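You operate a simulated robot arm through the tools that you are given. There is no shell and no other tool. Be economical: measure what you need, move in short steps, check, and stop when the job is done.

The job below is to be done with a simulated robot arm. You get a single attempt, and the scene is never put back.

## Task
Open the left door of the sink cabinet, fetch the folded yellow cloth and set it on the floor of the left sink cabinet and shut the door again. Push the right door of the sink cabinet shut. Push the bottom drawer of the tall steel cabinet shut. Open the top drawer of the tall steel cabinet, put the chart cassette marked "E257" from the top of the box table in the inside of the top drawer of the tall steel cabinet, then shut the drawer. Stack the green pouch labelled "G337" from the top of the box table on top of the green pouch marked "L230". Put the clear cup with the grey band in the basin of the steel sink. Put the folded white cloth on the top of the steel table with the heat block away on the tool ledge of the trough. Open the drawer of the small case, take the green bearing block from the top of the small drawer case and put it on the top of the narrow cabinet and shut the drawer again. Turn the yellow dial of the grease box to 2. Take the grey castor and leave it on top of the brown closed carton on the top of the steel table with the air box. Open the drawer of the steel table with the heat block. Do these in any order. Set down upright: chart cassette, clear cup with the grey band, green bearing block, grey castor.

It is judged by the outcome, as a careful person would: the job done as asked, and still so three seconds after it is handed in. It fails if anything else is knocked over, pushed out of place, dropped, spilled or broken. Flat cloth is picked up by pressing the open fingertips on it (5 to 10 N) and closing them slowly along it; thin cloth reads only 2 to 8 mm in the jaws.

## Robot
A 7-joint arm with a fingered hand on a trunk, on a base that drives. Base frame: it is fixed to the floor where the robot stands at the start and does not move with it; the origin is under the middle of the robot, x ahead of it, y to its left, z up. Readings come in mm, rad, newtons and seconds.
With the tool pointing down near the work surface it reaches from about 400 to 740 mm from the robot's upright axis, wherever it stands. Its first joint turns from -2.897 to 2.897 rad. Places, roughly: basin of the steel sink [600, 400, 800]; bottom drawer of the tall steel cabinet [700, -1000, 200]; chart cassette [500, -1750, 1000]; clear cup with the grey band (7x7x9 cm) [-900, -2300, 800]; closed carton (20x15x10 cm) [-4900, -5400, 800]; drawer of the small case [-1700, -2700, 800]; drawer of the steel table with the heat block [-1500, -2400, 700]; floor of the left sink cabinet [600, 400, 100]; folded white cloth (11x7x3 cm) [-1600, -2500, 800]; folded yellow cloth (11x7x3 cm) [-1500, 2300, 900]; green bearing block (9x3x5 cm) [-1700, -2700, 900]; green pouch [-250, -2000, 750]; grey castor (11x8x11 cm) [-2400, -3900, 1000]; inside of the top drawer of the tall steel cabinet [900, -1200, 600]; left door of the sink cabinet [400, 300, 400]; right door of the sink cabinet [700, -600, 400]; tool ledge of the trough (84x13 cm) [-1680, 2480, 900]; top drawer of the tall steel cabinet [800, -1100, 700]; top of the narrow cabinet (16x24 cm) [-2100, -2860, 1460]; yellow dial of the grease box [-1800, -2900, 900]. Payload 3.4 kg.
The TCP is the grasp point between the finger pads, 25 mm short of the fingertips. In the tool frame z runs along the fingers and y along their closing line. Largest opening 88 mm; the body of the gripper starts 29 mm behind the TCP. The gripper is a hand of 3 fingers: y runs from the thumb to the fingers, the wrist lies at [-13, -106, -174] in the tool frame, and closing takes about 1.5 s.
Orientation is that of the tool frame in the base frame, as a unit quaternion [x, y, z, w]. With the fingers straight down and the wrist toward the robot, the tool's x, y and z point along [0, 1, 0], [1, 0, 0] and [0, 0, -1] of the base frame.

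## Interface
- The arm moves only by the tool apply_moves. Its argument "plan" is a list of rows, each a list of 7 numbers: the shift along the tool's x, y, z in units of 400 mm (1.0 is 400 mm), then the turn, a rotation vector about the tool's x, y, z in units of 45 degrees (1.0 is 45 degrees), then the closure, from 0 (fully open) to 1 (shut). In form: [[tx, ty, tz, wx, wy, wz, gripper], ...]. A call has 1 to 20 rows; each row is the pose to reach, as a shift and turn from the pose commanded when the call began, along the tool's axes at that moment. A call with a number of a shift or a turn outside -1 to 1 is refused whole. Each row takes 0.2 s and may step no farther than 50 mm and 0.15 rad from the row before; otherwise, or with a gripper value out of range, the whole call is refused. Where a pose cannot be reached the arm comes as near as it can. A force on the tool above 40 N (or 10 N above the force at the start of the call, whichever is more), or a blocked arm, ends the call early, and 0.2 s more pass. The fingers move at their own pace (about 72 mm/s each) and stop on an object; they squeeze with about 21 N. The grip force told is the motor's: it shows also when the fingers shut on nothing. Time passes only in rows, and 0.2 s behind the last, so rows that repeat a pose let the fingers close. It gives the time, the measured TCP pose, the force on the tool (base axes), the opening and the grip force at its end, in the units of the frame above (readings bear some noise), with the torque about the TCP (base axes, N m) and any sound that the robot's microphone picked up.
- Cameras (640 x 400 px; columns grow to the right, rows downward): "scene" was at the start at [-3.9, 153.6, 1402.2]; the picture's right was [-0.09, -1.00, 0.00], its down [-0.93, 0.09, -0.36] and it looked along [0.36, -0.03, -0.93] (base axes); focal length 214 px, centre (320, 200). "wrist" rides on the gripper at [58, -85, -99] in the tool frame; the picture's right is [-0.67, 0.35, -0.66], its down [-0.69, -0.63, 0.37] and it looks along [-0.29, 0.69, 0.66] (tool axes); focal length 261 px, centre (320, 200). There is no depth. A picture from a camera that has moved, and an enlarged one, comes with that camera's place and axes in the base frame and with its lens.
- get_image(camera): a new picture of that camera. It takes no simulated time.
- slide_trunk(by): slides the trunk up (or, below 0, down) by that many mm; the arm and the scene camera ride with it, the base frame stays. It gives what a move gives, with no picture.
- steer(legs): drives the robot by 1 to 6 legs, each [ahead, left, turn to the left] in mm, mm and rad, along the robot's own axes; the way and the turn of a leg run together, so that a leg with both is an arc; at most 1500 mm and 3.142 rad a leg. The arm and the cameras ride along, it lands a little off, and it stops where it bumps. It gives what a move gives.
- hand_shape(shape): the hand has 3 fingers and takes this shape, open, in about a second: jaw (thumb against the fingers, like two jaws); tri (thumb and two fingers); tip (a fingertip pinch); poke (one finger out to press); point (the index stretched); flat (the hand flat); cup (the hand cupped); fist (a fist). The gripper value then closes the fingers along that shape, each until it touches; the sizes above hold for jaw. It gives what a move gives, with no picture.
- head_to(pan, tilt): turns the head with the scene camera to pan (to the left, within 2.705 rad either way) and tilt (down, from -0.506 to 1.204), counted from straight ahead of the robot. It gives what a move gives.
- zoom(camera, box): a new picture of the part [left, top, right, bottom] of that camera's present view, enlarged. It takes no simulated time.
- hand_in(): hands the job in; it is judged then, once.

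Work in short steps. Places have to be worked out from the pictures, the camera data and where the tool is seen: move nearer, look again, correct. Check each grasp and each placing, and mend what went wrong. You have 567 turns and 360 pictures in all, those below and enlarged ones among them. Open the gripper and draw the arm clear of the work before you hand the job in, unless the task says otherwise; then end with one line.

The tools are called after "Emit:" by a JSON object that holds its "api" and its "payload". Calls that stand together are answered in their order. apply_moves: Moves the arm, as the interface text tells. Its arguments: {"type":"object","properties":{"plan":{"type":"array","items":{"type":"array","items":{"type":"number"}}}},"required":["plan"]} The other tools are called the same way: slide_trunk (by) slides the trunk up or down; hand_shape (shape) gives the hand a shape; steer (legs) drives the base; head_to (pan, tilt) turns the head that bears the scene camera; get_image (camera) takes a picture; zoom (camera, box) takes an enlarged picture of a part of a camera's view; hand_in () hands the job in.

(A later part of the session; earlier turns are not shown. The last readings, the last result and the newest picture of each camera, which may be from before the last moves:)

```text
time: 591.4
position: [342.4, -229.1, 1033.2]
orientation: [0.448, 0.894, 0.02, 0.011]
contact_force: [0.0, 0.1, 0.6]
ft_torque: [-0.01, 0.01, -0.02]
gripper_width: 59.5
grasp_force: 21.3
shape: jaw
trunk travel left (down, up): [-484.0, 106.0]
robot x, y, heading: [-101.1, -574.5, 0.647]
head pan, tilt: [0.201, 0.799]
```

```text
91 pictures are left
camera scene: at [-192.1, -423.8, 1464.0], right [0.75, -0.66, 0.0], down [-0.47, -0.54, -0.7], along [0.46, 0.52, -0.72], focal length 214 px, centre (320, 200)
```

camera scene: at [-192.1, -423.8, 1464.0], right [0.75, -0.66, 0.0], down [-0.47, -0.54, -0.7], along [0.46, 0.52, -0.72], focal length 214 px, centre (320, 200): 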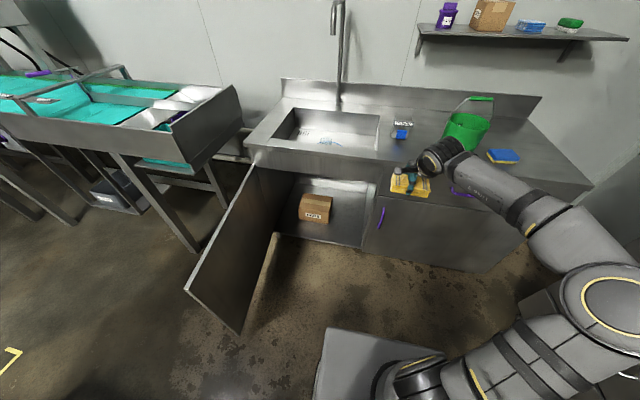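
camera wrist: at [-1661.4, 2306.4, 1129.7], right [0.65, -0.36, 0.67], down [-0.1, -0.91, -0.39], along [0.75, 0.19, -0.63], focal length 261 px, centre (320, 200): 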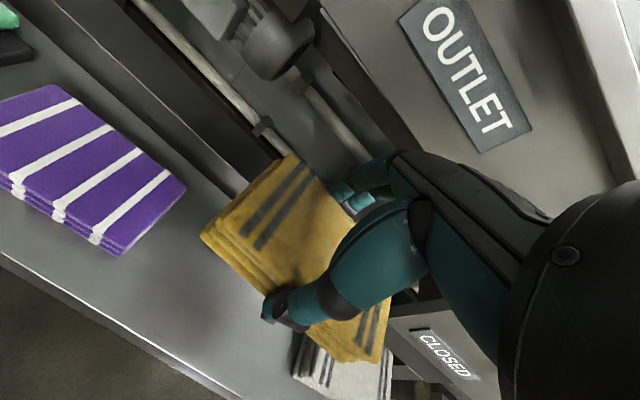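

I lower the trunk fully first, away from the counter, then lower the arm to cabinet-floor level.

Emit:
{"api": "slide_trunk", "payload": {"by": -400}}

Emit:
{"api": "slide_trunk", "payload": {"by": -80}}

Emit:
{"api": "apply_moves", "payload": {"plan": [[0, 0, 0.11, 0, 0, 0, 1], [0, 0, 0.22, 0, 0, 0, 1], [0, 0, 0.33, 0, 0, 0, 1], [0, 0, 0.44, 0, 0, 0, 1], [0, 0, 0.55, 0, 0, 0, 1], [0, 0, 0.66, 0, 0, 0, 1], [0, 0, 0.77, 0, 0, 0, 1]]}}

Emit:
{"api": "get_image", "payload": {"camera": "scene"}}

```text
time: 595.2
position: [339.8, -229.1, 633.7]
orientation: [0.448, 0.894, 0.021, 0.01]
contact_force: [0.2, -0.6, -0.4]
ft_torque: [0.02, 0.0, 0.0]
gripper_width: 59.3
grasp_force: 20.9
shape: jaw
trunk travel left (down, up): [-84.0, 506.0]
robot x, y, heading: [-105.0, -571.1, 0.65]
head pan, tilt: [0.201, 0.799]
```

```text
time: 596.4
position: [341.2, -229.5, 554.2]
orientation: [0.447, 0.894, 0.02, 0.01]
contact_force: [-0.1, 0.8, -0.2]
ft_torque: [-0.01, 0.0, -0.01]
gripper_width: 59.3
grasp_force: 21.0
shape: jaw
trunk travel left (down, up): [-4.0, 586.0]
robot x, y, heading: [-105.1, -576.8, 0.643]
head pan, tilt: [0.201, 0.799]
```

```text
time: 598.0
position: [354.3, -221.3, 246.2]
orientation: [0.447, 0.894, 0.019, 0.01]
contact_force: [-0.3, -0.1, -0.5]
ft_torque: [0.0, 0.01, -0.03]
gripper_width: 59.1
grasp_force: 21.0
shape: jaw
trunk travel left (down, up): [-4.0, 586.0]
robot x, y, heading: [-102.3, -576.4, 0.646]
head pan, tilt: [0.201, 0.799]
```

```text
90 pictures are left
camera scene: at [-192.2, -423.9, 984.0], right [0.75, -0.66, 0.0], down [-0.47, -0.54, -0.7], along [0.46, 0.52, -0.72], focal length 214 px, centre (320, 200)
```

scene: 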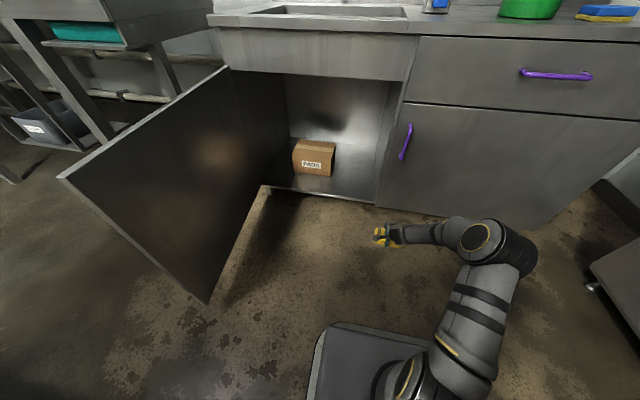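

Good. I sidle left in front of the opening and lower a bit more.

Emit:
{"api": "steer", "payload": {"legs": [[0, 235, -0.012]]}}

Emit:
{"api": "apply_moves", "payload": {"plan": [[0, 0, 0.08, 0, 0, 0, 1], [0, 0, 0.13, 0, 0, 0, 1]]}}

Emit:
{"api": "get_image", "payload": {"camera": "scene"}}

Emit:
{"api": "get_image", "payload": {"camera": "wrist"}}

```text
time: 599.7
position: [222.0, -41.5, 245.5]
orientation: [0.456, 0.89, 0.02, 0.011]
contact_force: [0.5, -0.1, 0.0]
ft_torque: [0.03, -0.04, 0.01]
gripper_width: 59.0
grasp_force: 20.7
shape: jaw
trunk travel left (down, up): [-4.0, 586.0]
robot x, y, heading: [-242.8, -384.9, 0.631]
head pan, tilt: [0.201, 0.799]
```

```text
time: 600.3
position: [223.1, -39.9, 192.7]
orientation: [0.454, 0.891, 0.02, 0.01]
contact_force: [0.7, -0.4, -0.3]
ft_torque: [0.01, -0.01, 0.0]
gripper_width: 59.1
grasp_force: 21.4
shape: jaw
trunk travel left (down, up): [-4.0, 586.0]
robot x, y, heading: [-245.6, -389.9, 0.634]
head pan, tilt: [0.201, 0.799]
```

```text
89 pictures are left
camera scene: at [-329.7, -234.6, 984.0], right [0.74, -0.67, 0.0], down [-0.48, -0.53, -0.7], along [0.47, 0.52, -0.72], focal length 214 px, centre (320, 200)
```

scene: 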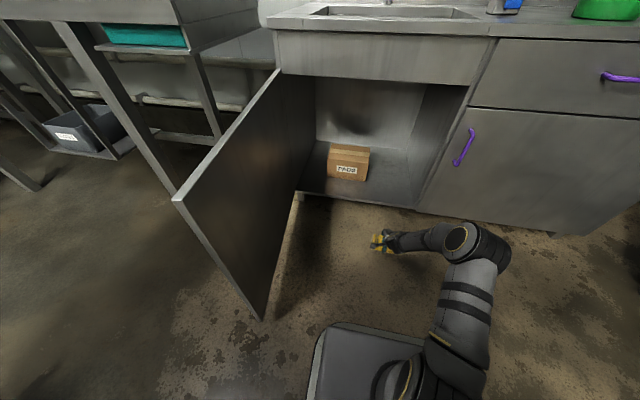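

```text
88 pictures are left
camera wrist: at [117.1, -45.8, 288.5], right [0.65, -0.36, 0.67], down [-0.09, -0.91, -0.39], along [0.75, 0.19, -0.63], focal length 261 px, centre (320, 200)
```

wrist: 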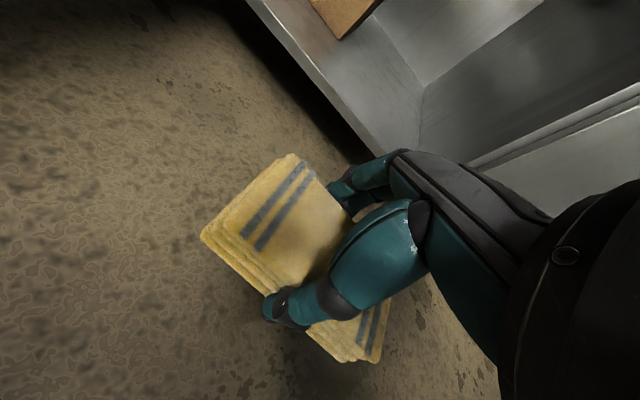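

Free floor is to the right of the carton (b≈-330…-90). I drive the hand in through the opening at z≈190.

Emit:
{"api": "steer", "payload": {"legs": [[240, -30, 0]]}}

Emit:
{"api": "get_image", "payload": {"camera": "wrist"}}

Emit:
{"api": "get_image", "payload": {"camera": "scene"}}

```text
time: 602.1
position: [434.1, 77.8, 193.5]
orientation: [0.455, 0.89, 0.021, 0.01]
contact_force: [-0.5, -0.1, -0.6]
ft_torque: [-0.01, 0.03, 0.01]
gripper_width: 59.0
grasp_force: 21.1
shape: jaw
trunk travel left (down, up): [-4.0, 586.0]
robot x, y, heading: [-33.1, -269.1, 0.637]
head pan, tilt: [0.201, 0.799]
```

```text
87 pictures are left
camera wrist: at [328.4, 72.1, 288.6], right [0.65, -0.36, 0.67], down [-0.09, -0.91, -0.39], along [0.75, 0.19, -0.63], focal length 261 px, centre (320, 200)
```

wrist: 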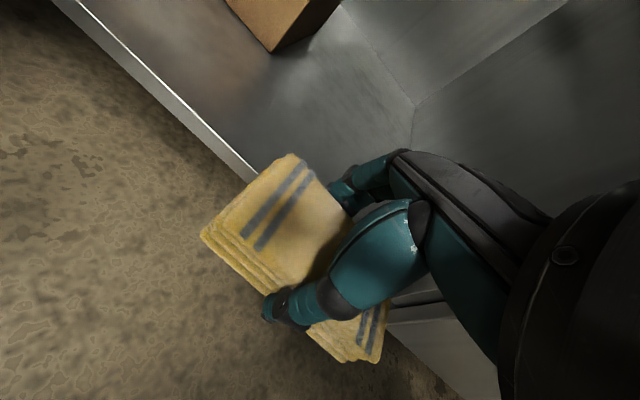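

```text
86 pictures are left
camera scene: at [-118.4, -116.7, 984.0], right [0.74, -0.67, 0.0], down [-0.48, -0.53, -0.7], along [0.47, 0.52, -0.72], focal length 214 px, centre (320, 200)
```

scene: 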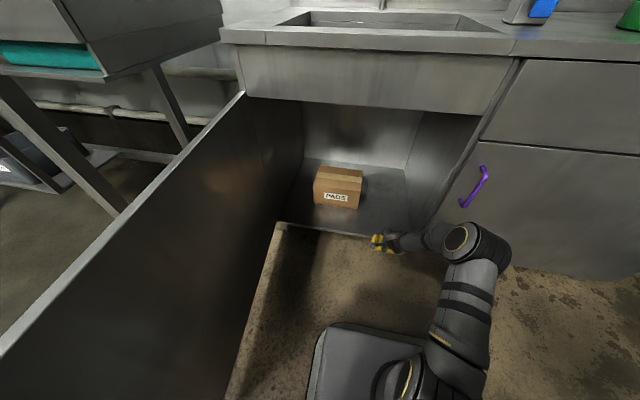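

Aligned; the cloth is above the lip. I drive in 160 mm more.

Emit:
{"api": "steer", "payload": {"legs": [[160, 0, 0]]}}

Emit:
{"api": "get_image", "payload": {"camera": "wrist"}}

```text
time: 603.5
position: [562.5, 171.8, 193.3]
orientation: [0.456, 0.89, 0.02, 0.01]
contact_force: [-0.3, 0.4, 0.1]
ft_torque: [-0.01, 0.04, 0.0]
gripper_width: 58.8
grasp_force: 20.7
shape: jaw
trunk travel left (down, up): [-4.0, 586.0]
robot x, y, heading: [99.6, -174.1, 0.631]
head pan, tilt: [0.201, 0.799]
```

```text
85 pictures are left
camera wrist: at [457.6, 166.0, 288.6], right [0.65, -0.36, 0.67], down [-0.1, -0.91, -0.39], along [0.75, 0.19, -0.63], focal length 261 px, centre (320, 200)
```

wrist: 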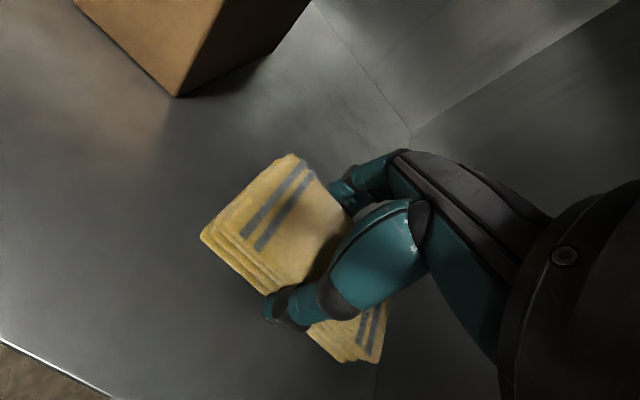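

Inside the cabinet, clear of the carton. I lower in small steps to the floor.

Emit:
{"api": "apply_moves", "payload": {"plan": [[0, 0, 0.03, 0, 0, 0, 1], [0, 0, 0.06, 0, 0, 0, 1], [0, 0, 0.075, 0, 0, 0, 1]]}}

Emit:
{"api": "apply_moves", "payload": {"plan": [[0, 0, 0.012, 0, 0, 0, 1], [0, 0, 0.024, 0, 0, 0, 1], [0, 0, 0.036, 0, 0, 0, 1], [0, 0, 0.048, 0, 0, 0, 1]]}}

Emit:
{"api": "get_image", "payload": {"camera": "wrist"}}

```text
time: 604.3
position: [565.2, 171.6, 162.9]
orientation: [0.456, 0.89, 0.019, 0.01]
contact_force: [0.0, 0.7, -0.5]
ft_torque: [-0.01, -0.01, 0.02]
gripper_width: 59.1
grasp_force: 20.6
shape: jaw
trunk travel left (down, up): [-4.0, 586.0]
robot x, y, heading: [97.0, -175.1, 0.628]
head pan, tilt: [0.201, 0.799]
```

```text
time: 605.3
position: [565.9, 173.6, 146.6]
orientation: [0.457, 0.889, 0.023, 0.011]
contact_force: [-3.7, -3.4, 23.4]
ft_torque: [-0.21, 0.27, -0.04]
gripper_width: 57.2
grasp_force: 21.0
shape: jaw
trunk travel left (down, up): [-4.0, 586.0]
robot x, y, heading: [100.4, -173.5, 0.632]
head pan, tilt: [0.201, 0.799]
```

```text
84 pictures are left
camera wrist: at [460.5, 168.4, 242.0], right [0.65, -0.36, 0.67], down [-0.09, -0.91, -0.4], along [0.76, 0.19, -0.62], focal length 261 px, centre (320, 200)
```

wrist: 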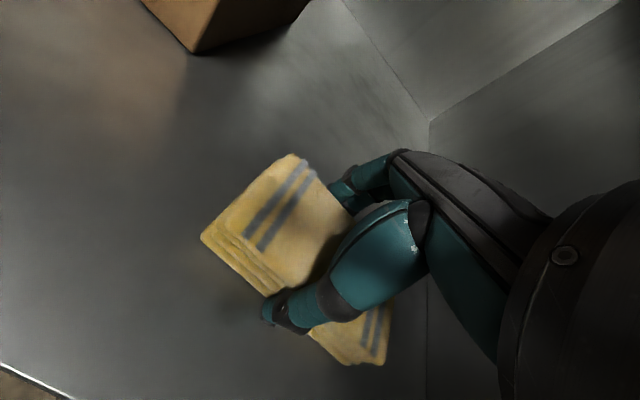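

Floor contact. I release and lift clear by 60 mm.

Emit:
{"api": "apply_moves", "payload": {"plan": [[0, 0, -0.01, 0, 0, 0, 0.8], [0, 0, -0.01, 0, 0, 0, 0.4], [0, 0, -0.01, 0, 0, 0, 0.2], [0, 0, -0.01, 0, 0, 0, 0.1], [0, 0, -0.01, 0, 0, 0, 0.1], [0, 0, -0.08, 0, 0, 0, 0.1], [0, 0, -0.16, 0, 0, 0, 0.1]]}}

Emit:
{"api": "get_image", "payload": {"camera": "wrist"}}

```text
time: 606.9
position: [563.2, 171.9, 207.7]
orientation: [0.456, 0.89, 0.019, 0.011]
contact_force: [-0.2, -0.9, -0.9]
ft_torque: [0.02, 0.04, 0.0]
gripper_width: 78.7
grasp_force: 0.0
shape: jaw
trunk travel left (down, up): [-4.0, 586.0]
robot x, y, heading: [99.2, -176.2, 0.632]
head pan, tilt: [0.201, 0.799]
```

```text
83 pictures are left
camera wrist: at [457.6, 165.9, 303.2], right [0.65, -0.36, 0.67], down [-0.1, -0.91, -0.39], along [0.75, 0.19, -0.63], focal length 261 px, centre (320, 200)
```

wrist: 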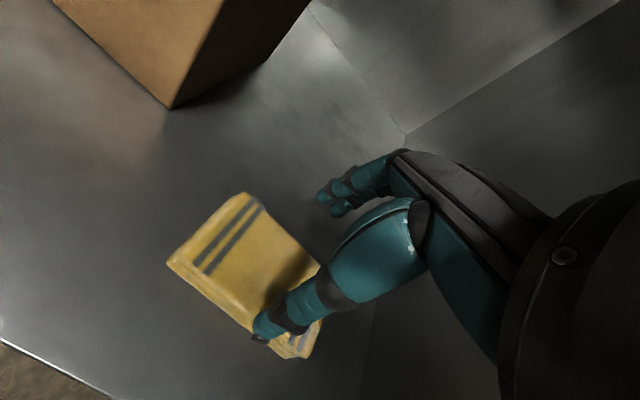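

The yellow cloth lies on the cabinet floor. I withdraw straight back out, then raise the hand.

Emit:
{"api": "steer", "payload": {"legs": [[-330, 0, 0], [-120, -130, 0]]}}

Emit:
{"api": "slide_trunk", "payload": {"by": 400}}

Emit:
{"api": "apply_moves", "payload": {"plan": [[0, 0, -0.1, 0, 0, 0, 0], [0, 0, -0.2, 0, 0, 0, 0], [0, 0, -0.3, 0, 0, 0, 0], [0, 0, -0.4, 0, 0, 0, 0], [0, 0, -0.5, 0, 0, 0, 0]]}}

Emit:
{"api": "get_image", "payload": {"camera": "scene"}}

```text
time: 610.2
position: [279.4, -193.9, 209.3]
orientation: [0.453, 0.891, 0.021, 0.011]
contact_force: [0.7, 0.6, -1.0]
ft_torque: [-0.03, 0.01, 0.03]
gripper_width: 79.0
grasp_force: 0.1
shape: jaw
trunk travel left (down, up): [-4.0, 586.0]
robot x, y, heading: [-185.3, -541.8, 0.636]
head pan, tilt: [0.201, 0.799]
```

```text
time: 614.0
position: [279.6, -194.4, 607.3]
orientation: [0.454, 0.891, 0.02, 0.01]
contact_force: [-0.4, -0.4, -0.1]
ft_torque: [0.01, 0.02, 0.03]
gripper_width: 79.3
grasp_force: 0.1
shape: jaw
trunk travel left (down, up): [-404.0, 186.0]
robot x, y, heading: [-178.8, -539.7, 0.637]
head pan, tilt: [0.201, 0.799]
```

```text
time: 615.2
position: [273.2, -200.0, 806.0]
orientation: [0.453, 0.891, 0.02, 0.011]
contact_force: [0.3, 0.4, 0.2]
ft_torque: [0.01, 0.02, -0.01]
gripper_width: 87.7
grasp_force: 0.0
shape: jaw
trunk travel left (down, up): [-404.0, 186.0]
robot x, y, heading: [-183.4, -539.7, 0.631]
head pan, tilt: [0.201, 0.799]
```

```text
82 pictures are left
camera scene: at [-272.5, -390.7, 1383.9], right [0.74, -0.67, 0.0], down [-0.48, -0.53, -0.7], along [0.47, 0.52, -0.72], focal length 214 px, centre (320, 200)
```

scene: 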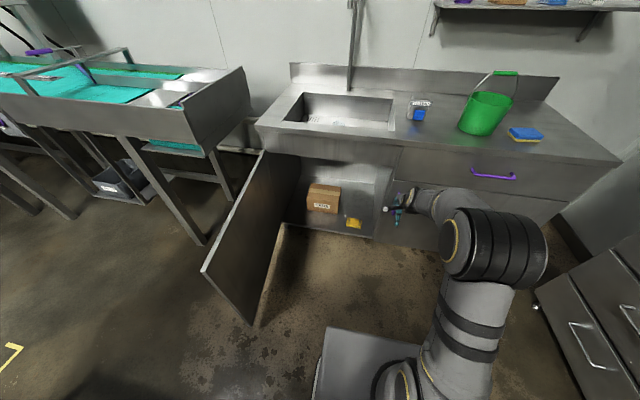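

I rotate to face along the sink front toward the door's free edge.

Emit:
{"api": "steer", "payload": {"legs": [[0, 0, 1.571]]}}

Emit:
{"api": "head_to", "payload": {"pan": -0.3, "tilt": 0.7}}

Emit:
{"api": "get_image", "payload": {"camera": "scene"}}

```text
time: 619.4
position: [-523.2, -81.0, 805.1]
orientation: [-0.304, 0.952, 0.022, -0.007]
contact_force: [-0.2, 0.1, 0.1]
ft_torque: [0.02, -0.01, 0.0]
gripper_width: 87.8
grasp_force: 0.0
shape: jaw
trunk travel left (down, up): [-404.0, 186.0]
robot x, y, heading: [-184.5, -543.5, 2.201]
head pan, tilt: [0.201, 0.799]
```

```text
time: 620.3
position: [-522.0, -79.8, 805.6]
orientation: [-0.304, 0.952, 0.022, -0.007]
contact_force: [-0.1, -0.8, -0.2]
ft_torque: [-0.03, 0.04, -0.02]
gripper_width: 87.7
grasp_force: 0.1
shape: jaw
trunk travel left (down, up): [-404.0, 186.0]
robot x, y, heading: [-183.7, -544.6, 2.197]
head pan, tilt: [-0.3, 0.7]
```

```text
81 pictures are left
camera scene: at [-304.6, -602.6, 1392.2], right [0.95, 0.32, 0.0], down [0.21, -0.61, -0.76], along [-0.24, 0.72, -0.64], focal length 214 px, centre (320, 200)
```

scene: 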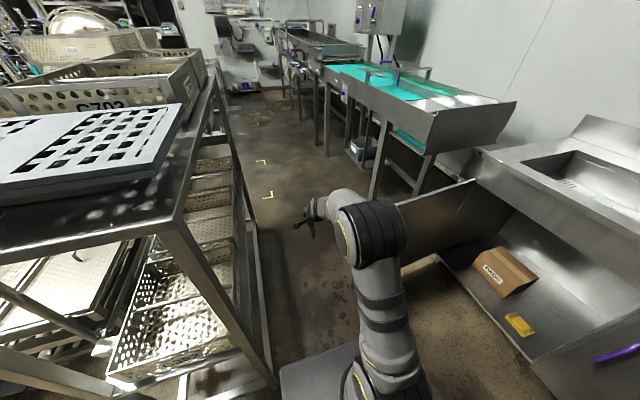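

I can see the door's edge region. I move the hand right so the open fingers straddle the door's top edge near its free end.

Emit:
{"api": "apply_moves", "payload": {"plan": [[-0.12, 0.01, 0, 0, 0, 0.04, 0], [-0.24, 0.02, 0, 0, 0, 0.08, 0], [-0.36, 0.03, 0, 0, 0, 0.12, 0], [-0.48, 0.04, 0, 0, 0, 0.17, 0], [-0.6, 0.05, 0, 0, 0, 0.21, 0], [-0.71, 0.06, 0, 0, 0, 0.25, 0]]}}

Emit:
{"api": "get_image", "payload": {"camera": "wrist"}}

Emit:
{"api": "get_image", "payload": {"camera": "scene"}}

```text
time: 621.7
position: [-303.4, 99.3, 807.7]
orientation: [-0.209, 0.978, 0.021, -0.01]
contact_force: [0.1, 0.5, 0.5]
ft_torque: [0.02, -0.03, 0.02]
gripper_width: 87.5
grasp_force: 0.0
shape: jaw
trunk travel left (down, up): [-404.0, 186.0]
robot x, y, heading: [-184.2, -543.1, 2.191]
head pan, tilt: [-0.3, 0.7]
```

```text
80 pictures are left
camera wrist: at [-317.0, -4.8, 903.5], right [0.49, 0.57, 0.66], down [0.87, -0.28, -0.4], along [-0.04, 0.77, -0.63], focal length 261 px, centre (320, 200)
```

wrist: 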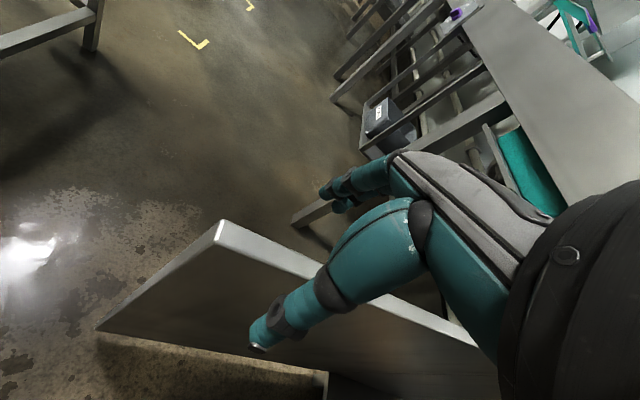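

```text
79 pictures are left
camera scene: at [-304.5, -602.5, 1392.2], right [0.95, 0.32, 0.0], down [0.21, -0.61, -0.76], along [-0.24, 0.73, -0.64], focal length 214 px, centre (320, 200)
```

scene: 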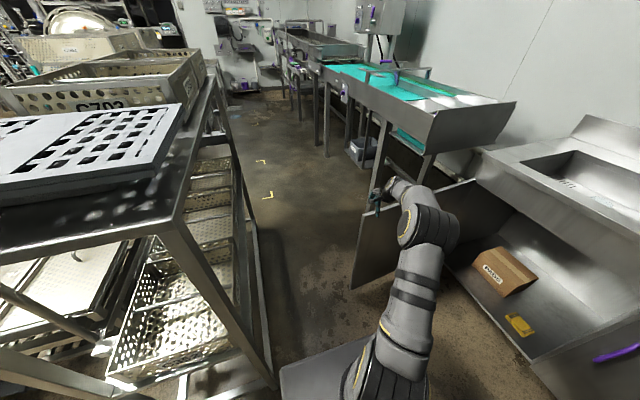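

The door top passes between thumb and fingers. I lower to z≈745.

Emit:
{"api": "apply_moves", "payload": {"plan": [[0, 0.03, 0.05, 0, 0, 0, 0], [0, 0.03, 0.1, 0, 0, 0, 0], [0, 0.03, 0.155, 0, 0, 0, 0]]}}

Emit:
{"api": "get_image", "payload": {"camera": "wrist"}}

```text
time: 622.5
position: [-310.4, 113.9, 746.3]
orientation: [-0.208, 0.978, 0.022, -0.01]
contact_force: [-0.9, -0.1, 1.0]
ft_torque: [0.0, 0.0, 0.0]
gripper_width: 87.7
grasp_force: 0.1
shape: jaw
trunk travel left (down, up): [-404.0, 186.0]
robot x, y, heading: [-181.6, -541.4, 2.193]
head pan, tilt: [-0.3, 0.7]
```

```text
78 pictures are left
camera wrist: at [-324.0, 9.7, 841.5], right [0.49, 0.57, 0.66], down [0.87, -0.28, -0.4], along [-0.04, 0.77, -0.63], focal length 261 px, centre (320, 200)
```

wrist: 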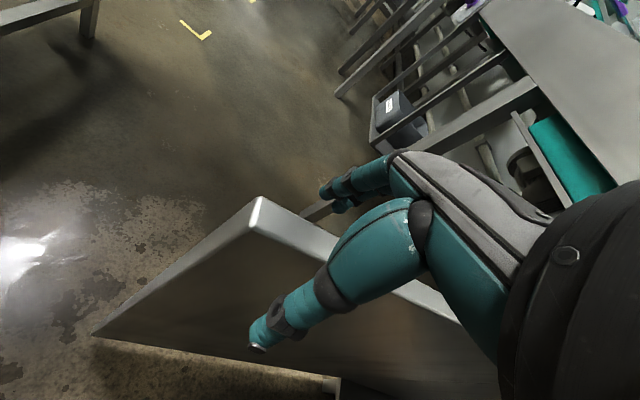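

Straddling the door's top edge. I drive back along the arc so the far finger draws the door closed.

Emit:
{"api": "steer", "payload": {"legs": [[-160, -36, 0]]}}

Emit:
{"api": "steer", "payload": {"legs": [[-98, -46, 0]]}}

Emit:
{"api": "get_image", "payload": {"camera": "scene"}}

```text
time: 624.0
position: [-185.2, 5.6, 747.2]
orientation: [-0.208, 0.978, 0.021, -0.009]
contact_force: [-0.2, 0.7, -0.5]
ft_torque: [0.01, 0.01, -0.02]
gripper_width: 87.8
grasp_force: 0.1
shape: jaw
trunk travel left (down, up): [-404.0, 186.0]
robot x, y, heading: [-61.3, -650.8, 2.195]
head pan, tilt: [-0.3, 0.7]
```

```text
time: 625.2
position: [-89.9, -48.0, 746.5]
orientation: [-0.208, 0.978, 0.022, -0.009]
contact_force: [0.9, 0.1, 0.0]
ft_torque: [-0.01, 0.0, -0.02]
gripper_width: 88.1
grasp_force: 0.1
shape: jaw
trunk travel left (down, up): [-404.0, 186.0]
robot x, y, heading: [36.9, -703.2, 2.2]
head pan, tilt: [-0.3, 0.7]
```

```text
77 pictures are left
camera scene: at [-84.6, -765.0, 1392.2], right [0.95, 0.32, 0.0], down [0.21, -0.61, -0.77], along [-0.24, 0.73, -0.64], focal length 214 px, centre (320, 200)
```

scene: 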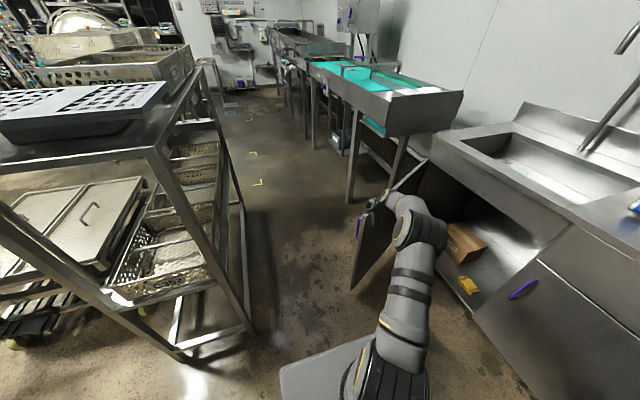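

The door follows, now ~60°. Continue.

Emit:
{"api": "steer", "payload": {"legs": [[-130, -99, 0]]}}

Emit:
{"api": "get_image", "payload": {"camera": "wrist"}}

Emit:
{"api": "get_image", "payload": {"camera": "scene"}}

```text
time: 626.6
position: [66.8, -96.4, 745.6]
orientation: [-0.209, 0.978, 0.021, -0.009]
contact_force: [-0.4, -0.3, 0.1]
ft_torque: [0.03, -0.02, 0.0]
gripper_width: 87.8
grasp_force: 0.0
shape: jaw
trunk travel left (down, up): [-404.0, 186.0]
robot x, y, heading: [193.7, -753.3, 2.192]
head pan, tilt: [-0.3, 0.7]
```

```text
76 pictures are left
camera wrist: at [52.1, -200.8, 841.8], right [0.49, 0.57, 0.66], down [0.87, -0.28, -0.4], along [-0.04, 0.77, -0.63], focal length 261 px, centre (320, 200)
```

wrist: 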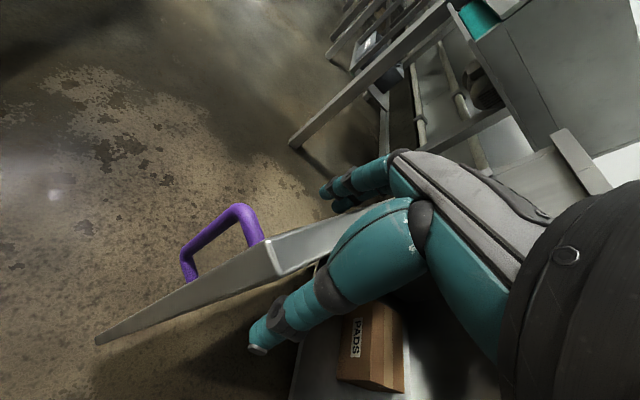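

```text
75 pictures are left
camera scene: at [72.4, -812.9, 1392.2], right [0.95, 0.32, 0.0], down [0.21, -0.61, -0.76], along [-0.24, 0.72, -0.64], focal length 214 px, centre (320, 200)
```

scene: 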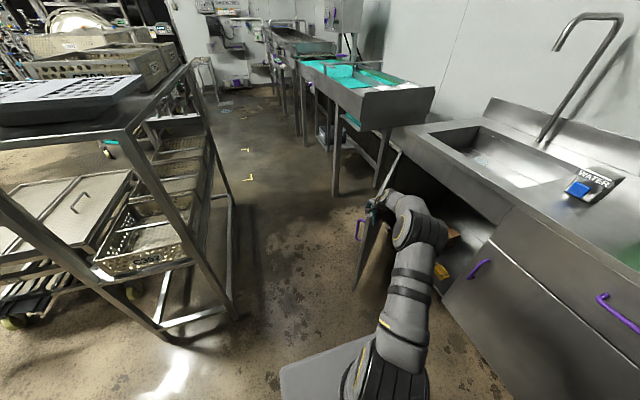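

Still fine. One more leg to about 30°.

Emit:
{"api": "steer", "payload": {"legs": [[-95, -122, 0]]}}

Emit:
{"api": "get_image", "payload": {"camera": "wrist"}}

```text
time: 628.0
position: [220.4, -101.6, 745.2]
orientation: [-0.209, 0.978, 0.021, -0.009]
contact_force: [-0.3, -1.2, 0.3]
ft_torque: [0.01, -0.01, 0.12]
gripper_width: 88.1
grasp_force: 0.1
shape: jaw
trunk travel left (down, up): [-404.0, 186.0]
robot x, y, heading: [349.5, -759.6, 2.193]
head pan, tilt: [-0.3, 0.7]
```

```text
74 pictures are left
camera wrist: at [206.3, -207.4, 841.9], right [0.49, 0.57, 0.66], down [0.87, -0.28, -0.4], along [-0.04, 0.77, -0.63], focal length 261 px, centre (320, 200)
```

wrist: 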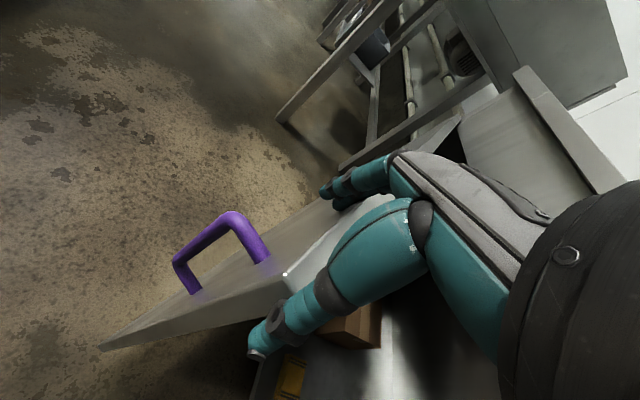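

Door ~30° open. I lift the hand off the door, back away, and turn to face the sink for the final push.

Emit:
{"api": "apply_moves", "payload": {"plan": [[0, 0, -0.1, 0, 0, 0, 0], [0, 0, -0.2, 0, 0, 0, 0]]}}

Emit:
{"api": "steer", "payload": {"legs": [[0, 220, 0], [0, 0, -1.571]]}}

Emit:
{"api": "get_image", "payload": {"camera": "scene"}}

```text
time: 628.6
position: [225.3, -105.3, 826.2]
orientation: [-0.209, 0.978, 0.02, -0.009]
contact_force: [0.0, -1.0, -0.2]
ft_torque: [-0.01, 0.04, 0.0]
gripper_width: 88.0
grasp_force: 0.0
shape: jaw
trunk travel left (down, up): [-404.0, 186.0]
robot x, y, heading: [347.4, -760.7, 2.192]
head pan, tilt: [-0.3, 0.7]
```

```text
time: 634.1
position: [821.8, -763.1, 824.8]
orientation: [0.541, 0.841, 0.021, 0.009]
contact_force: [-1.6, 0.6, -0.3]
ft_torque: [0.02, 0.01, -0.01]
gripper_width: 87.9
grasp_force: 0.1
shape: jaw
trunk travel left (down, up): [-404.0, 186.0]
robot x, y, heading: [170.2, -887.4, 0.631]
head pan, tilt: [-0.3, 0.7]
```

```text
73 pictures are left
camera scene: at [107.0, -769.1, 1392.2], right [0.33, -0.95, 0.0], down [-0.61, -0.21, -0.76], along [0.72, 0.25, -0.64], focal length 214 px, centre (320, 200)
```

scene: 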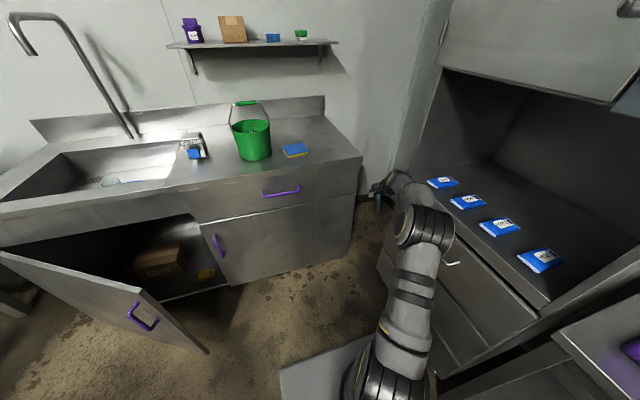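

I check the cup in the basin from here.

Emit:
{"api": "zoom", "payload": {"camera": "scene", "box": [60, 130, 220, 230]}}

```text
4.00 times, centred on (140, 180) of scene
camera zoom: at [107.0, -769.1, 1392.2], right [0.33, -0.95, 0.0], down [-0.61, -0.21, -0.76], along [0.72, 0.25, -0.64], focal length 858 px, centre (1040, 280)
```

zoom: 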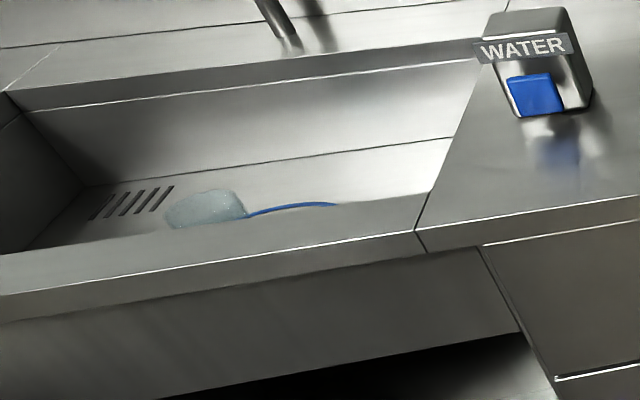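

The cup's rim shows upright above the basin edge. I bring the arm to the front.

Emit:
{"api": "apply_moves", "payload": {"plan": [[0.11, -0.023, 0, 0, 0, -0.04, 0.5], [0.22, -0.047, 0, 0, 0, -0.08, 1], [0.33, -0.07, 0, 0, 0, -0.13, 1], [0.44, -0.093, 0, 0, 0, -0.17, 1], [0.55, -0.117, 0, 0, 0, -0.21, 1], [0.66, -0.142, 0, 0, 0, -0.26, 1]]}}

Emit:
{"api": "steer", "payload": {"legs": [[-60, 200, 0]]}}

Emit:
{"api": "slide_trunk", "payload": {"by": -240}}

Emit:
{"api": "get_image", "payload": {"camera": "scene"}}

```text
time: 635.5
position: [656.7, -547.1, 826.4]
orientation: [0.452, 0.892, 0.02, 0.011]
contact_force: [-1.5, 0.6, -0.1]
ft_torque: [-0.02, 0.0, 0.0]
gripper_width: 0.2
grasp_force: 20.9
shape: jaw
trunk travel left (down, up): [-404.0, 186.0]
robot x, y, heading: [167.5, -887.6, 0.636]
head pan, tilt: [-0.3, 0.7]
```

```text
time: 637.2
position: [490.5, -419.1, 826.1]
orientation: [0.452, 0.892, 0.02, 0.01]
contact_force: [-0.7, -0.3, -0.2]
ft_torque: [-0.03, 0.01, 0.02]
gripper_width: 0.0
grasp_force: 20.9
shape: jaw
trunk travel left (down, up): [-404.0, 186.0]
robot x, y, heading: [2.4, -760.2, 0.632]
head pan, tilt: [-0.3, 0.7]
```

```text
time: 639.7
position: [490.2, -420.2, 586.5]
orientation: [0.453, 0.891, 0.021, 0.011]
contact_force: [0.0, -0.2, -0.4]
ft_torque: [0.0, 0.02, 0.01]
gripper_width: 0.1
grasp_force: 21.1
shape: jaw
trunk travel left (down, up): [-164.0, 426.0]
robot x, y, heading: [1.4, -760.2, 0.633]
head pan, tilt: [-0.3, 0.7]
```

```text
71 pictures are left
camera scene: at [-60.5, -640.8, 1152.2], right [0.33, -0.95, 0.0], down [-0.61, -0.21, -0.76], along [0.72, 0.25, -0.64], focal length 214 px, centre (320, 200)
```

scene: 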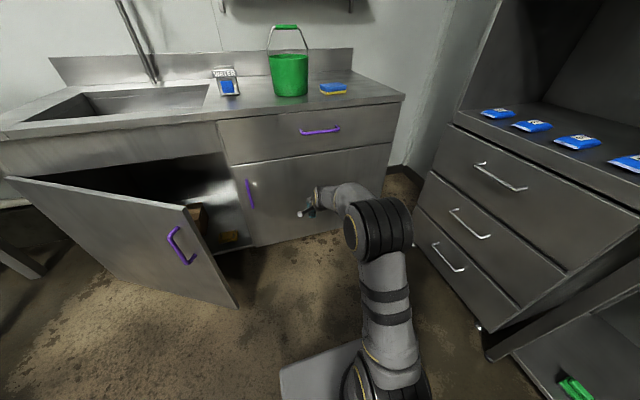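

I retract the hand, tilt it slightly, and sidle left in front of the door's outer face.

Emit:
{"api": "apply_moves", "payload": {"plan": [[0.04, -0.1, 0, 0, 0, 0, 1], [0.08, -0.2, 0, 0, 0, 0, 1], [0.12, -0.3, 0, 0, 0, 0, 1], [0.15, -0.36, 0, 0, 0, 0, 1]]}}

Emit:
{"api": "steer", "payload": {"legs": [[0, 305, 0]]}}

Emit:
{"api": "get_image", "payload": {"camera": "scene"}}

```text
time: 640.7
position: [337.3, -457.4, 578.9]
orientation: [0.452, 0.892, 0.021, 0.009]
contact_force: [-0.6, 0.8, 0.1]
ft_torque: [-0.04, -0.04, -0.01]
gripper_width: 0.0
grasp_force: 21.4
shape: jaw
trunk travel left (down, up): [-164.0, 426.0]
robot x, y, heading: [1.9, -759.5, 0.633]
head pan, tilt: [-0.3, 0.7]
```

```text
time: 642.7
position: [157.7, -213.1, 578.1]
orientation: [0.45, 0.893, 0.02, 0.01]
contact_force: [-0.4, 0.1, 0.5]
ft_torque: [0.0, 0.02, -0.01]
gripper_width: 0.2
grasp_force: 20.5
shape: jaw
trunk travel left (down, up): [-164.0, 426.0]
robot x, y, heading: [-179.4, -516.1, 0.634]
head pan, tilt: [-0.3, 0.7]
```

```text
70 pictures are left
camera scene: at [-240.0, -398.1, 1152.2], right [0.33, -0.94, 0.0], down [-0.61, -0.21, -0.76], along [0.72, 0.25, -0.64], focal length 214 px, centre (320, 200)
```

scene: 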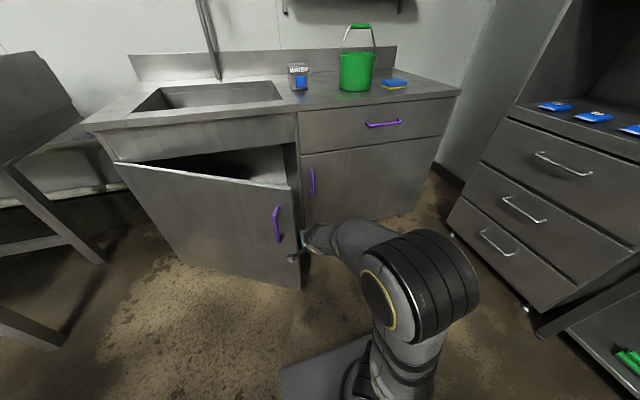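

Contact spot is between the edge and the handle. I tilt the fingers forward and push by driving ahead.

Emit:
{"api": "apply_moves", "payload": {"plan": [[0, 0.03, 0, -0.15, 0, 0, 1], [0.02, 0.06, 0, -0.3, 0, 0, 1], [0.02, 0.09, 0, -0.45, 0, 0, 1], [0.02, 0.1, 0, -0.6, 0, 0, 1]]}}

Emit:
{"api": "steer", "payload": {"legs": [[150, 0, 0]]}}

Emit:
{"api": "steer", "payload": {"legs": [[120, -10, 0]]}}

Emit:
{"api": "get_image", "payload": {"camera": "scene"}}

```text
time: 643.7
position: [185.2, -182.1, 579.7]
orientation: [0.435, 0.863, 0.23, 0.116]
contact_force: [0.6, -1.2, -0.3]
ft_torque: [-0.02, -0.02, -0.01]
gripper_width: 0.1
grasp_force: 20.7
shape: jaw
out of reach, approached as far as the arm can: row 1
trunk travel left (down, up): [-164.0, 426.0]
robot x, y, heading: [-178.6, -516.4, 0.64]
head pan, tilt: [-0.3, 0.7]
```

```text
time: 644.8
position: [249.7, -151.5, 578.6]
orientation: [0.448, 0.858, 0.222, 0.119]
contact_force: [0.5, -4.6, 0.5]
ft_torque: [-0.03, 0.0, -0.02]
gripper_width: 0.0
grasp_force: 20.5
shape: jaw
trunk travel left (down, up): [-164.0, 426.0]
robot x, y, heading: [-119.0, -475.5, 0.632]
head pan, tilt: [-0.3, 0.7]
stopped in leg 1: the force on the tool passed its limit at 59 N (the readings are from after the stop); the commanded pose is now the measured one
```

```text
time: 645.8
position: [298.6, -132.7, 576.0]
orientation: [0.458, 0.854, 0.216, 0.123]
contact_force: [1.5, -7.6, 0.8]
ft_torque: [-0.12, -0.04, -0.11]
gripper_width: 0.0
grasp_force: 20.7
shape: jaw
trunk travel left (down, up): [-164.0, 426.0]
robot x, y, heading: [-76.3, -450.2, 0.637]
head pan, tilt: [-0.3, 0.7]
stopped in leg 1: the force on the tool passed its limit at 46 N (the readings are from after the stop); the commanded pose is now the measured one
```

```text
69 pictures are left
camera scene: at [-136.1, -328.9, 1152.3], right [0.33, -0.94, 0.0], down [-0.61, -0.21, -0.77], along [0.72, 0.25, -0.64], focal length 214 px, centre (320, 200)
```

scene: 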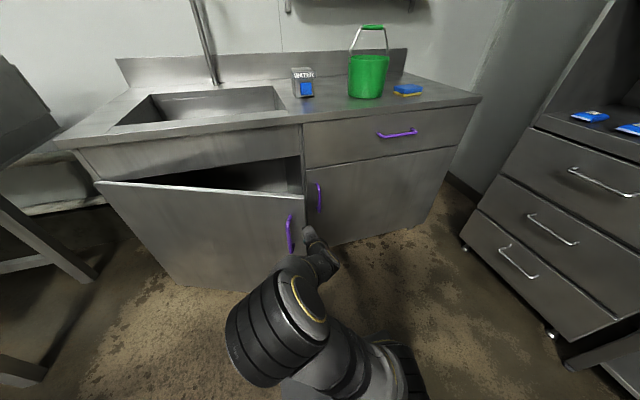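

Each burst moves the door; force peaks stop the drive. I continue with slower arm pushes.

Emit:
{"api": "apply_moves", "payload": {"plan": [[0, 0.02, 0.01, 0, 0, 0, 1], [0, 0.04, 0.02, 0, 0, 0, 1], [0, 0.06, 0.03, 0, 0, 0, 1], [0, 0.08, 0.04, 0, 0, 0, 1], [0, 0.1, 0.05, 0, 0, 0, 1], [0, 0.12, 0.06, 0, 0, 0, 1], [0, 0.14, 0.07, 0, 0, 0, 1], [0, 0.16, 0.08, 0, 0, 0, 1], [0, 0.18, 0.09, 0, 0, 0, 1], [0, 0.2, 0.1, 0, 0, 0, 1], [0, 0.22, 0.11, 0, 0, 0, 1], [0, 0.24, 0.12, 0, 0, 0, 1]]}}

Emit:
{"api": "get_image", "payload": {"camera": "wrist"}}

```text
time: 646.6
position: [325.1, -123.5, 575.5]
orientation: [0.465, 0.851, 0.212, 0.123]
contact_force: [3.6, -13.2, 0.6]
ft_torque: [-0.12, -0.01, -0.15]
gripper_width: 0.0
grasp_force: 21.0
shape: jaw
trunk travel left (down, up): [-164.0, 426.0]
robot x, y, heading: [-77.7, -450.0, 0.632]
head pan, tilt: [-0.3, 0.7]
stopped in row 4: the force on the tool passed its limit at 41 N (the readings are from after the stop); the commanded pose is now the measured one
```

```text
68 pictures are left
camera wrist: at [190.7, -140.5, 622.0], right [0.35, -0.56, 0.75], down [0.05, -0.79, -0.61], along [0.93, 0.25, -0.25], focal length 261 px, centre (320, 200)
```

wrist: 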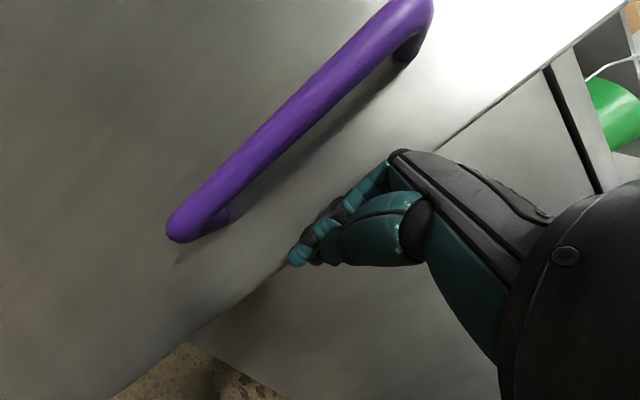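

The fingertips are at the very edge. I back off 45 mm, move left past the handle, and push there.

Emit:
{"api": "apply_moves", "payload": {"plan": [[0, -0.05, -0.025, 0, 0, 0, 1], [0, -0.11, -0.055, 0, 0, 0, 1], [0.1, -0.14, -0.07, 0, 0, 0, 1], [0.2, -0.14, -0.07, 0, 0, 0, 1], [0.3, -0.14, -0.07, 0, 0, 0, 1]]}}

Emit:
{"api": "get_image", "payload": {"camera": "wrist"}}

```text
time: 647.5
position: [264.3, -135.6, 572.0]
orientation: [0.477, 0.845, 0.209, 0.125]
contact_force: [4.3, -18.2, 8.2]
ft_torque: [0.32, -0.09, -0.4]
gripper_width: 0.0
grasp_force: 20.5
shape: jaw
out of reach, approached as far as the arm can: row 3
trunk travel left (down, up): [-164.0, 426.0]
robot x, y, heading: [-73.9, -449.8, 0.636]
head pan, tilt: [-0.3, 0.7]
stopped in row 4: the force on the tool passed its limit at 63 N (the readings are from after the stop); the commanded pose is now the measured one
```

```text
67 pictures are left
camera wrist: at [130.0, -147.7, 618.8], right [0.34, -0.57, 0.75], down [0.03, -0.79, -0.61], along [0.94, 0.23, -0.25], focal length 261 px, centre (320, 200)
```

wrist: 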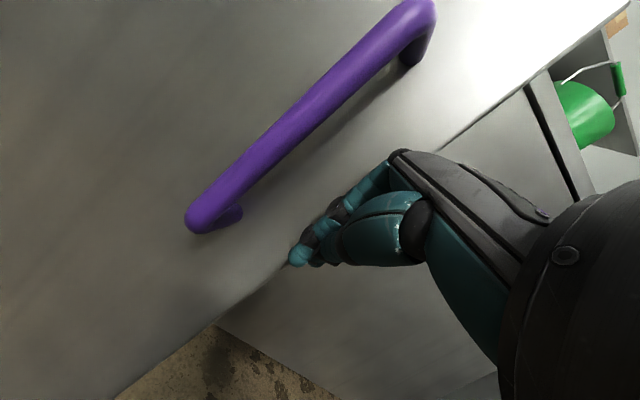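

The hand had slipped past the edge. I drive back 130 mm to clear it, then shift.

Emit:
{"api": "steer", "payload": {"legs": [[-140, 0, 0]]}}

Emit:
{"api": "get_image", "payload": {"camera": "scene"}}

```text
time: 648.8
position: [151.6, -212.8, 571.9]
orientation: [0.474, 0.847, 0.208, 0.125]
contact_force: [0.9, -0.5, -0.1]
ft_torque: [-0.01, 0.02, 0.02]
gripper_width: 0.0
grasp_force: 21.1
shape: jaw
trunk travel left (down, up): [-164.0, 426.0]
robot x, y, heading: [-185.0, -532.2, 0.634]
head pan, tilt: [-0.3, 0.7]
```

```text
66 pictures are left
camera scene: at [-246.9, -410.1, 1152.2], right [0.33, -0.95, 0.0], down [-0.61, -0.21, -0.76], along [0.72, 0.25, -0.64], focal length 214 px, centre (320, 200)
```

scene: 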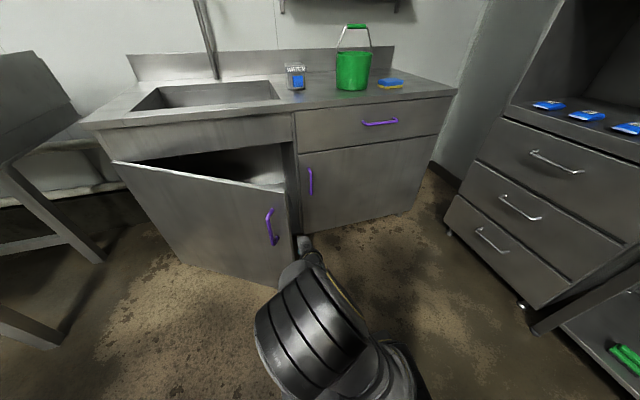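

I shift the hand 120 mm to the left (past the handle), then push forward by driving.

Emit:
{"api": "apply_moves", "payload": {"plan": [[0.1, 0, 0, 0, 0, 0, 1], [0.2, 0, 0, 0, 0, 0, 1], [0.3, 0, 0, 0, 0, 0, 1]]}}

Emit:
{"api": "steer", "payload": {"legs": [[100, 0, 0]]}}

Emit:
{"api": "get_image", "payload": {"camera": "wrist"}}

```text
time: 649.6
position: [87.9, -111.0, 569.0]
orientation: [0.473, 0.847, 0.209, 0.124]
contact_force: [-0.2, 1.0, 0.0]
ft_torque: [-0.02, -0.05, 0.0]
gripper_width: 0.2
grasp_force: 20.9
shape: jaw
trunk travel left (down, up): [-164.0, 426.0]
robot x, y, heading: [-184.6, -535.2, 0.632]
head pan, tilt: [-0.3, 0.7]
```

```text
time: 650.7
position: [171.4, -50.8, 569.4]
orientation: [0.473, 0.847, 0.209, 0.124]
contact_force: [-0.2, 0.7, -0.5]
ft_torque: [-0.03, -0.01, -0.02]
gripper_width: 0.0
grasp_force: 21.1
shape: jaw
trunk travel left (down, up): [-164.0, 426.0]
robot x, y, heading: [-96.9, -465.2, 0.637]
head pan, tilt: [-0.3, 0.7]
```

```text
65 pictures are left
camera wrist: at [37.8, -64.2, 616.3], right [0.34, -0.56, 0.75], down [0.03, -0.79, -0.61], along [0.94, 0.24, -0.25], focal length 261 px, centre (320, 200)
```

wrist: 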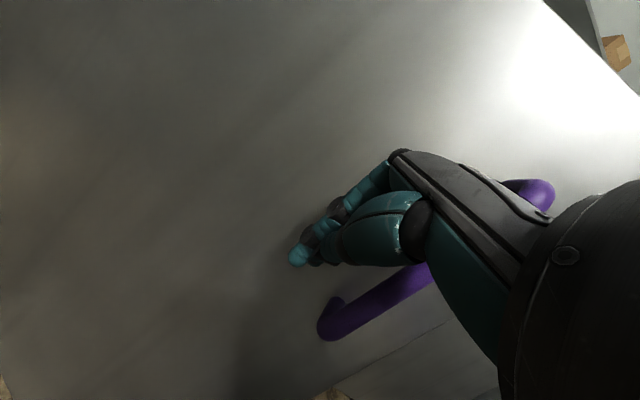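

Good: the fingers are left of the handle against the door's face. I continue driving forward.

Emit:
{"api": "steer", "payload": {"legs": [[110, 0, 0]]}}

Emit:
{"api": "steer", "payload": {"legs": [[90, 0, 0]]}}

Emit:
{"api": "get_image", "payload": {"camera": "scene"}}

```text
time: 651.9
position: [258.5, 13.9, 570.2]
orientation: [0.473, 0.847, 0.209, 0.124]
contact_force: [0.4, 0.0, -1.0]
ft_torque: [-0.01, -0.02, -0.04]
gripper_width: 0.2
grasp_force: 20.8
shape: jaw
trunk travel left (down, up): [-164.0, 426.0]
robot x, y, heading: [-15.1, -403.4, 0.632]
head pan, tilt: [-0.3, 0.7]
```

```text
time: 653.0
position: [331.5, 66.9, 570.0]
orientation: [0.473, 0.847, 0.208, 0.125]
contact_force: [-0.2, 0.1, 0.0]
ft_torque: [-0.01, -0.02, 0.0]
gripper_width: 0.0
grasp_force: 20.5
shape: jaw
trunk travel left (down, up): [-164.0, 426.0]
robot x, y, heading: [62.4, -355.0, 0.632]
head pan, tilt: [-0.3, 0.7]
```

```text
64 pictures are left
camera scene: at [-3.6, -231.7, 1152.2], right [0.33, -0.95, 0.0], down [-0.61, -0.21, -0.77], along [0.72, 0.25, -0.64], focal length 214 px, centre (320, 200)
```

scene: 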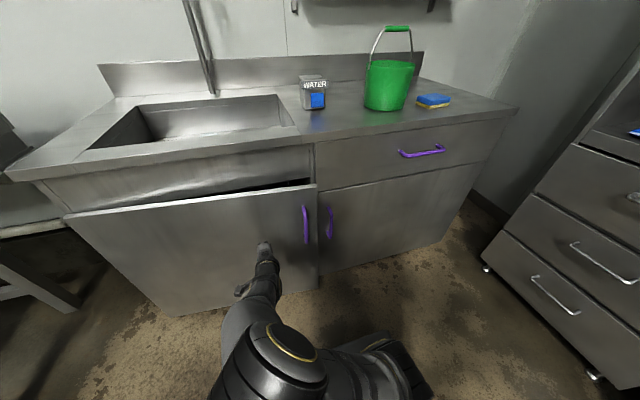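

Almost shut. I finish with a gentle arm push.

Emit:
{"api": "steer", "payload": {"legs": [[60, 0, 0]]}}

Emit:
{"api": "apply_moves", "payload": {"plan": [[0, 0.022, 0.011, 0, 0, 0, 1], [0, 0.045, 0.022, 0, 0, 0, 1], [0, 0.067, 0.034, 0, 0, 0, 1], [0, 0.09, 0.045, 0, 0, 0, 1], [0, 0.112, 0.056, 0, 0, 0, 1], [0, 0.134, 0.067, 0, 0, 0, 1], [0, 0.156, 0.078, 0, 0, 0, 1], [0, 0.178, 0.09, 0, 0, 0, 1], [0, 0.2, 0.1, 0, 0, 0, 1]]}}

Emit:
{"api": "get_image", "payload": {"camera": "scene"}}

```text
time: 654.0
position: [380.0, 102.2, 569.9]
orientation: [0.473, 0.847, 0.209, 0.123]
contact_force: [0.1, 0.0, -0.1]
ft_torque: [0.01, -0.01, -0.02]
gripper_width: 0.0
grasp_force: 20.4
shape: jaw
trunk travel left (down, up): [-164.0, 426.0]
robot x, y, heading: [106.3, -318.6, 0.631]
head pan, tilt: [-0.3, 0.7]
```

```text
time: 655.5
position: [429.3, 132.3, 570.1]
orientation: [0.473, 0.848, 0.206, 0.123]
contact_force: [-22.6, -19.5, 6.9]
ft_torque: [0.37, -0.56, -0.37]
gripper_width: 0.2
grasp_force: 21.0
shape: jaw
trunk travel left (down, up): [-164.0, 426.0]
robot x, y, heading: [101.6, -315.6, 0.631]
head pan, tilt: [-0.3, 0.7]
stopped in row 7: the force on the tool passed its limit at 47 N (the readings are from after the stop); the commanded pose is now the measured one
```

```text
63 pictures are left
camera scene: at [41.2, -199.4, 1152.4], right [0.33, -0.95, 0.0], down [-0.61, -0.21, -0.77], along [0.72, 0.25, -0.64], focal length 214 px, centre (320, 200)
```

scene: 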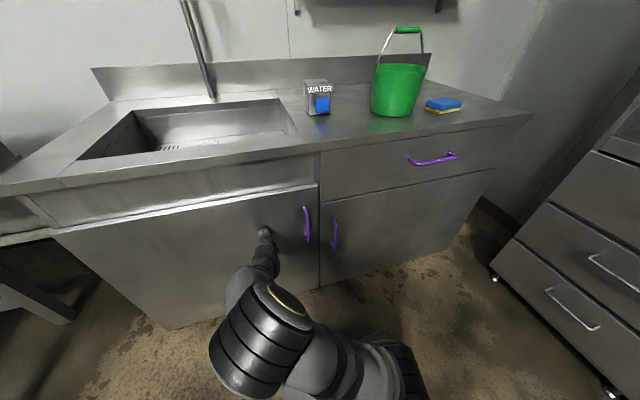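

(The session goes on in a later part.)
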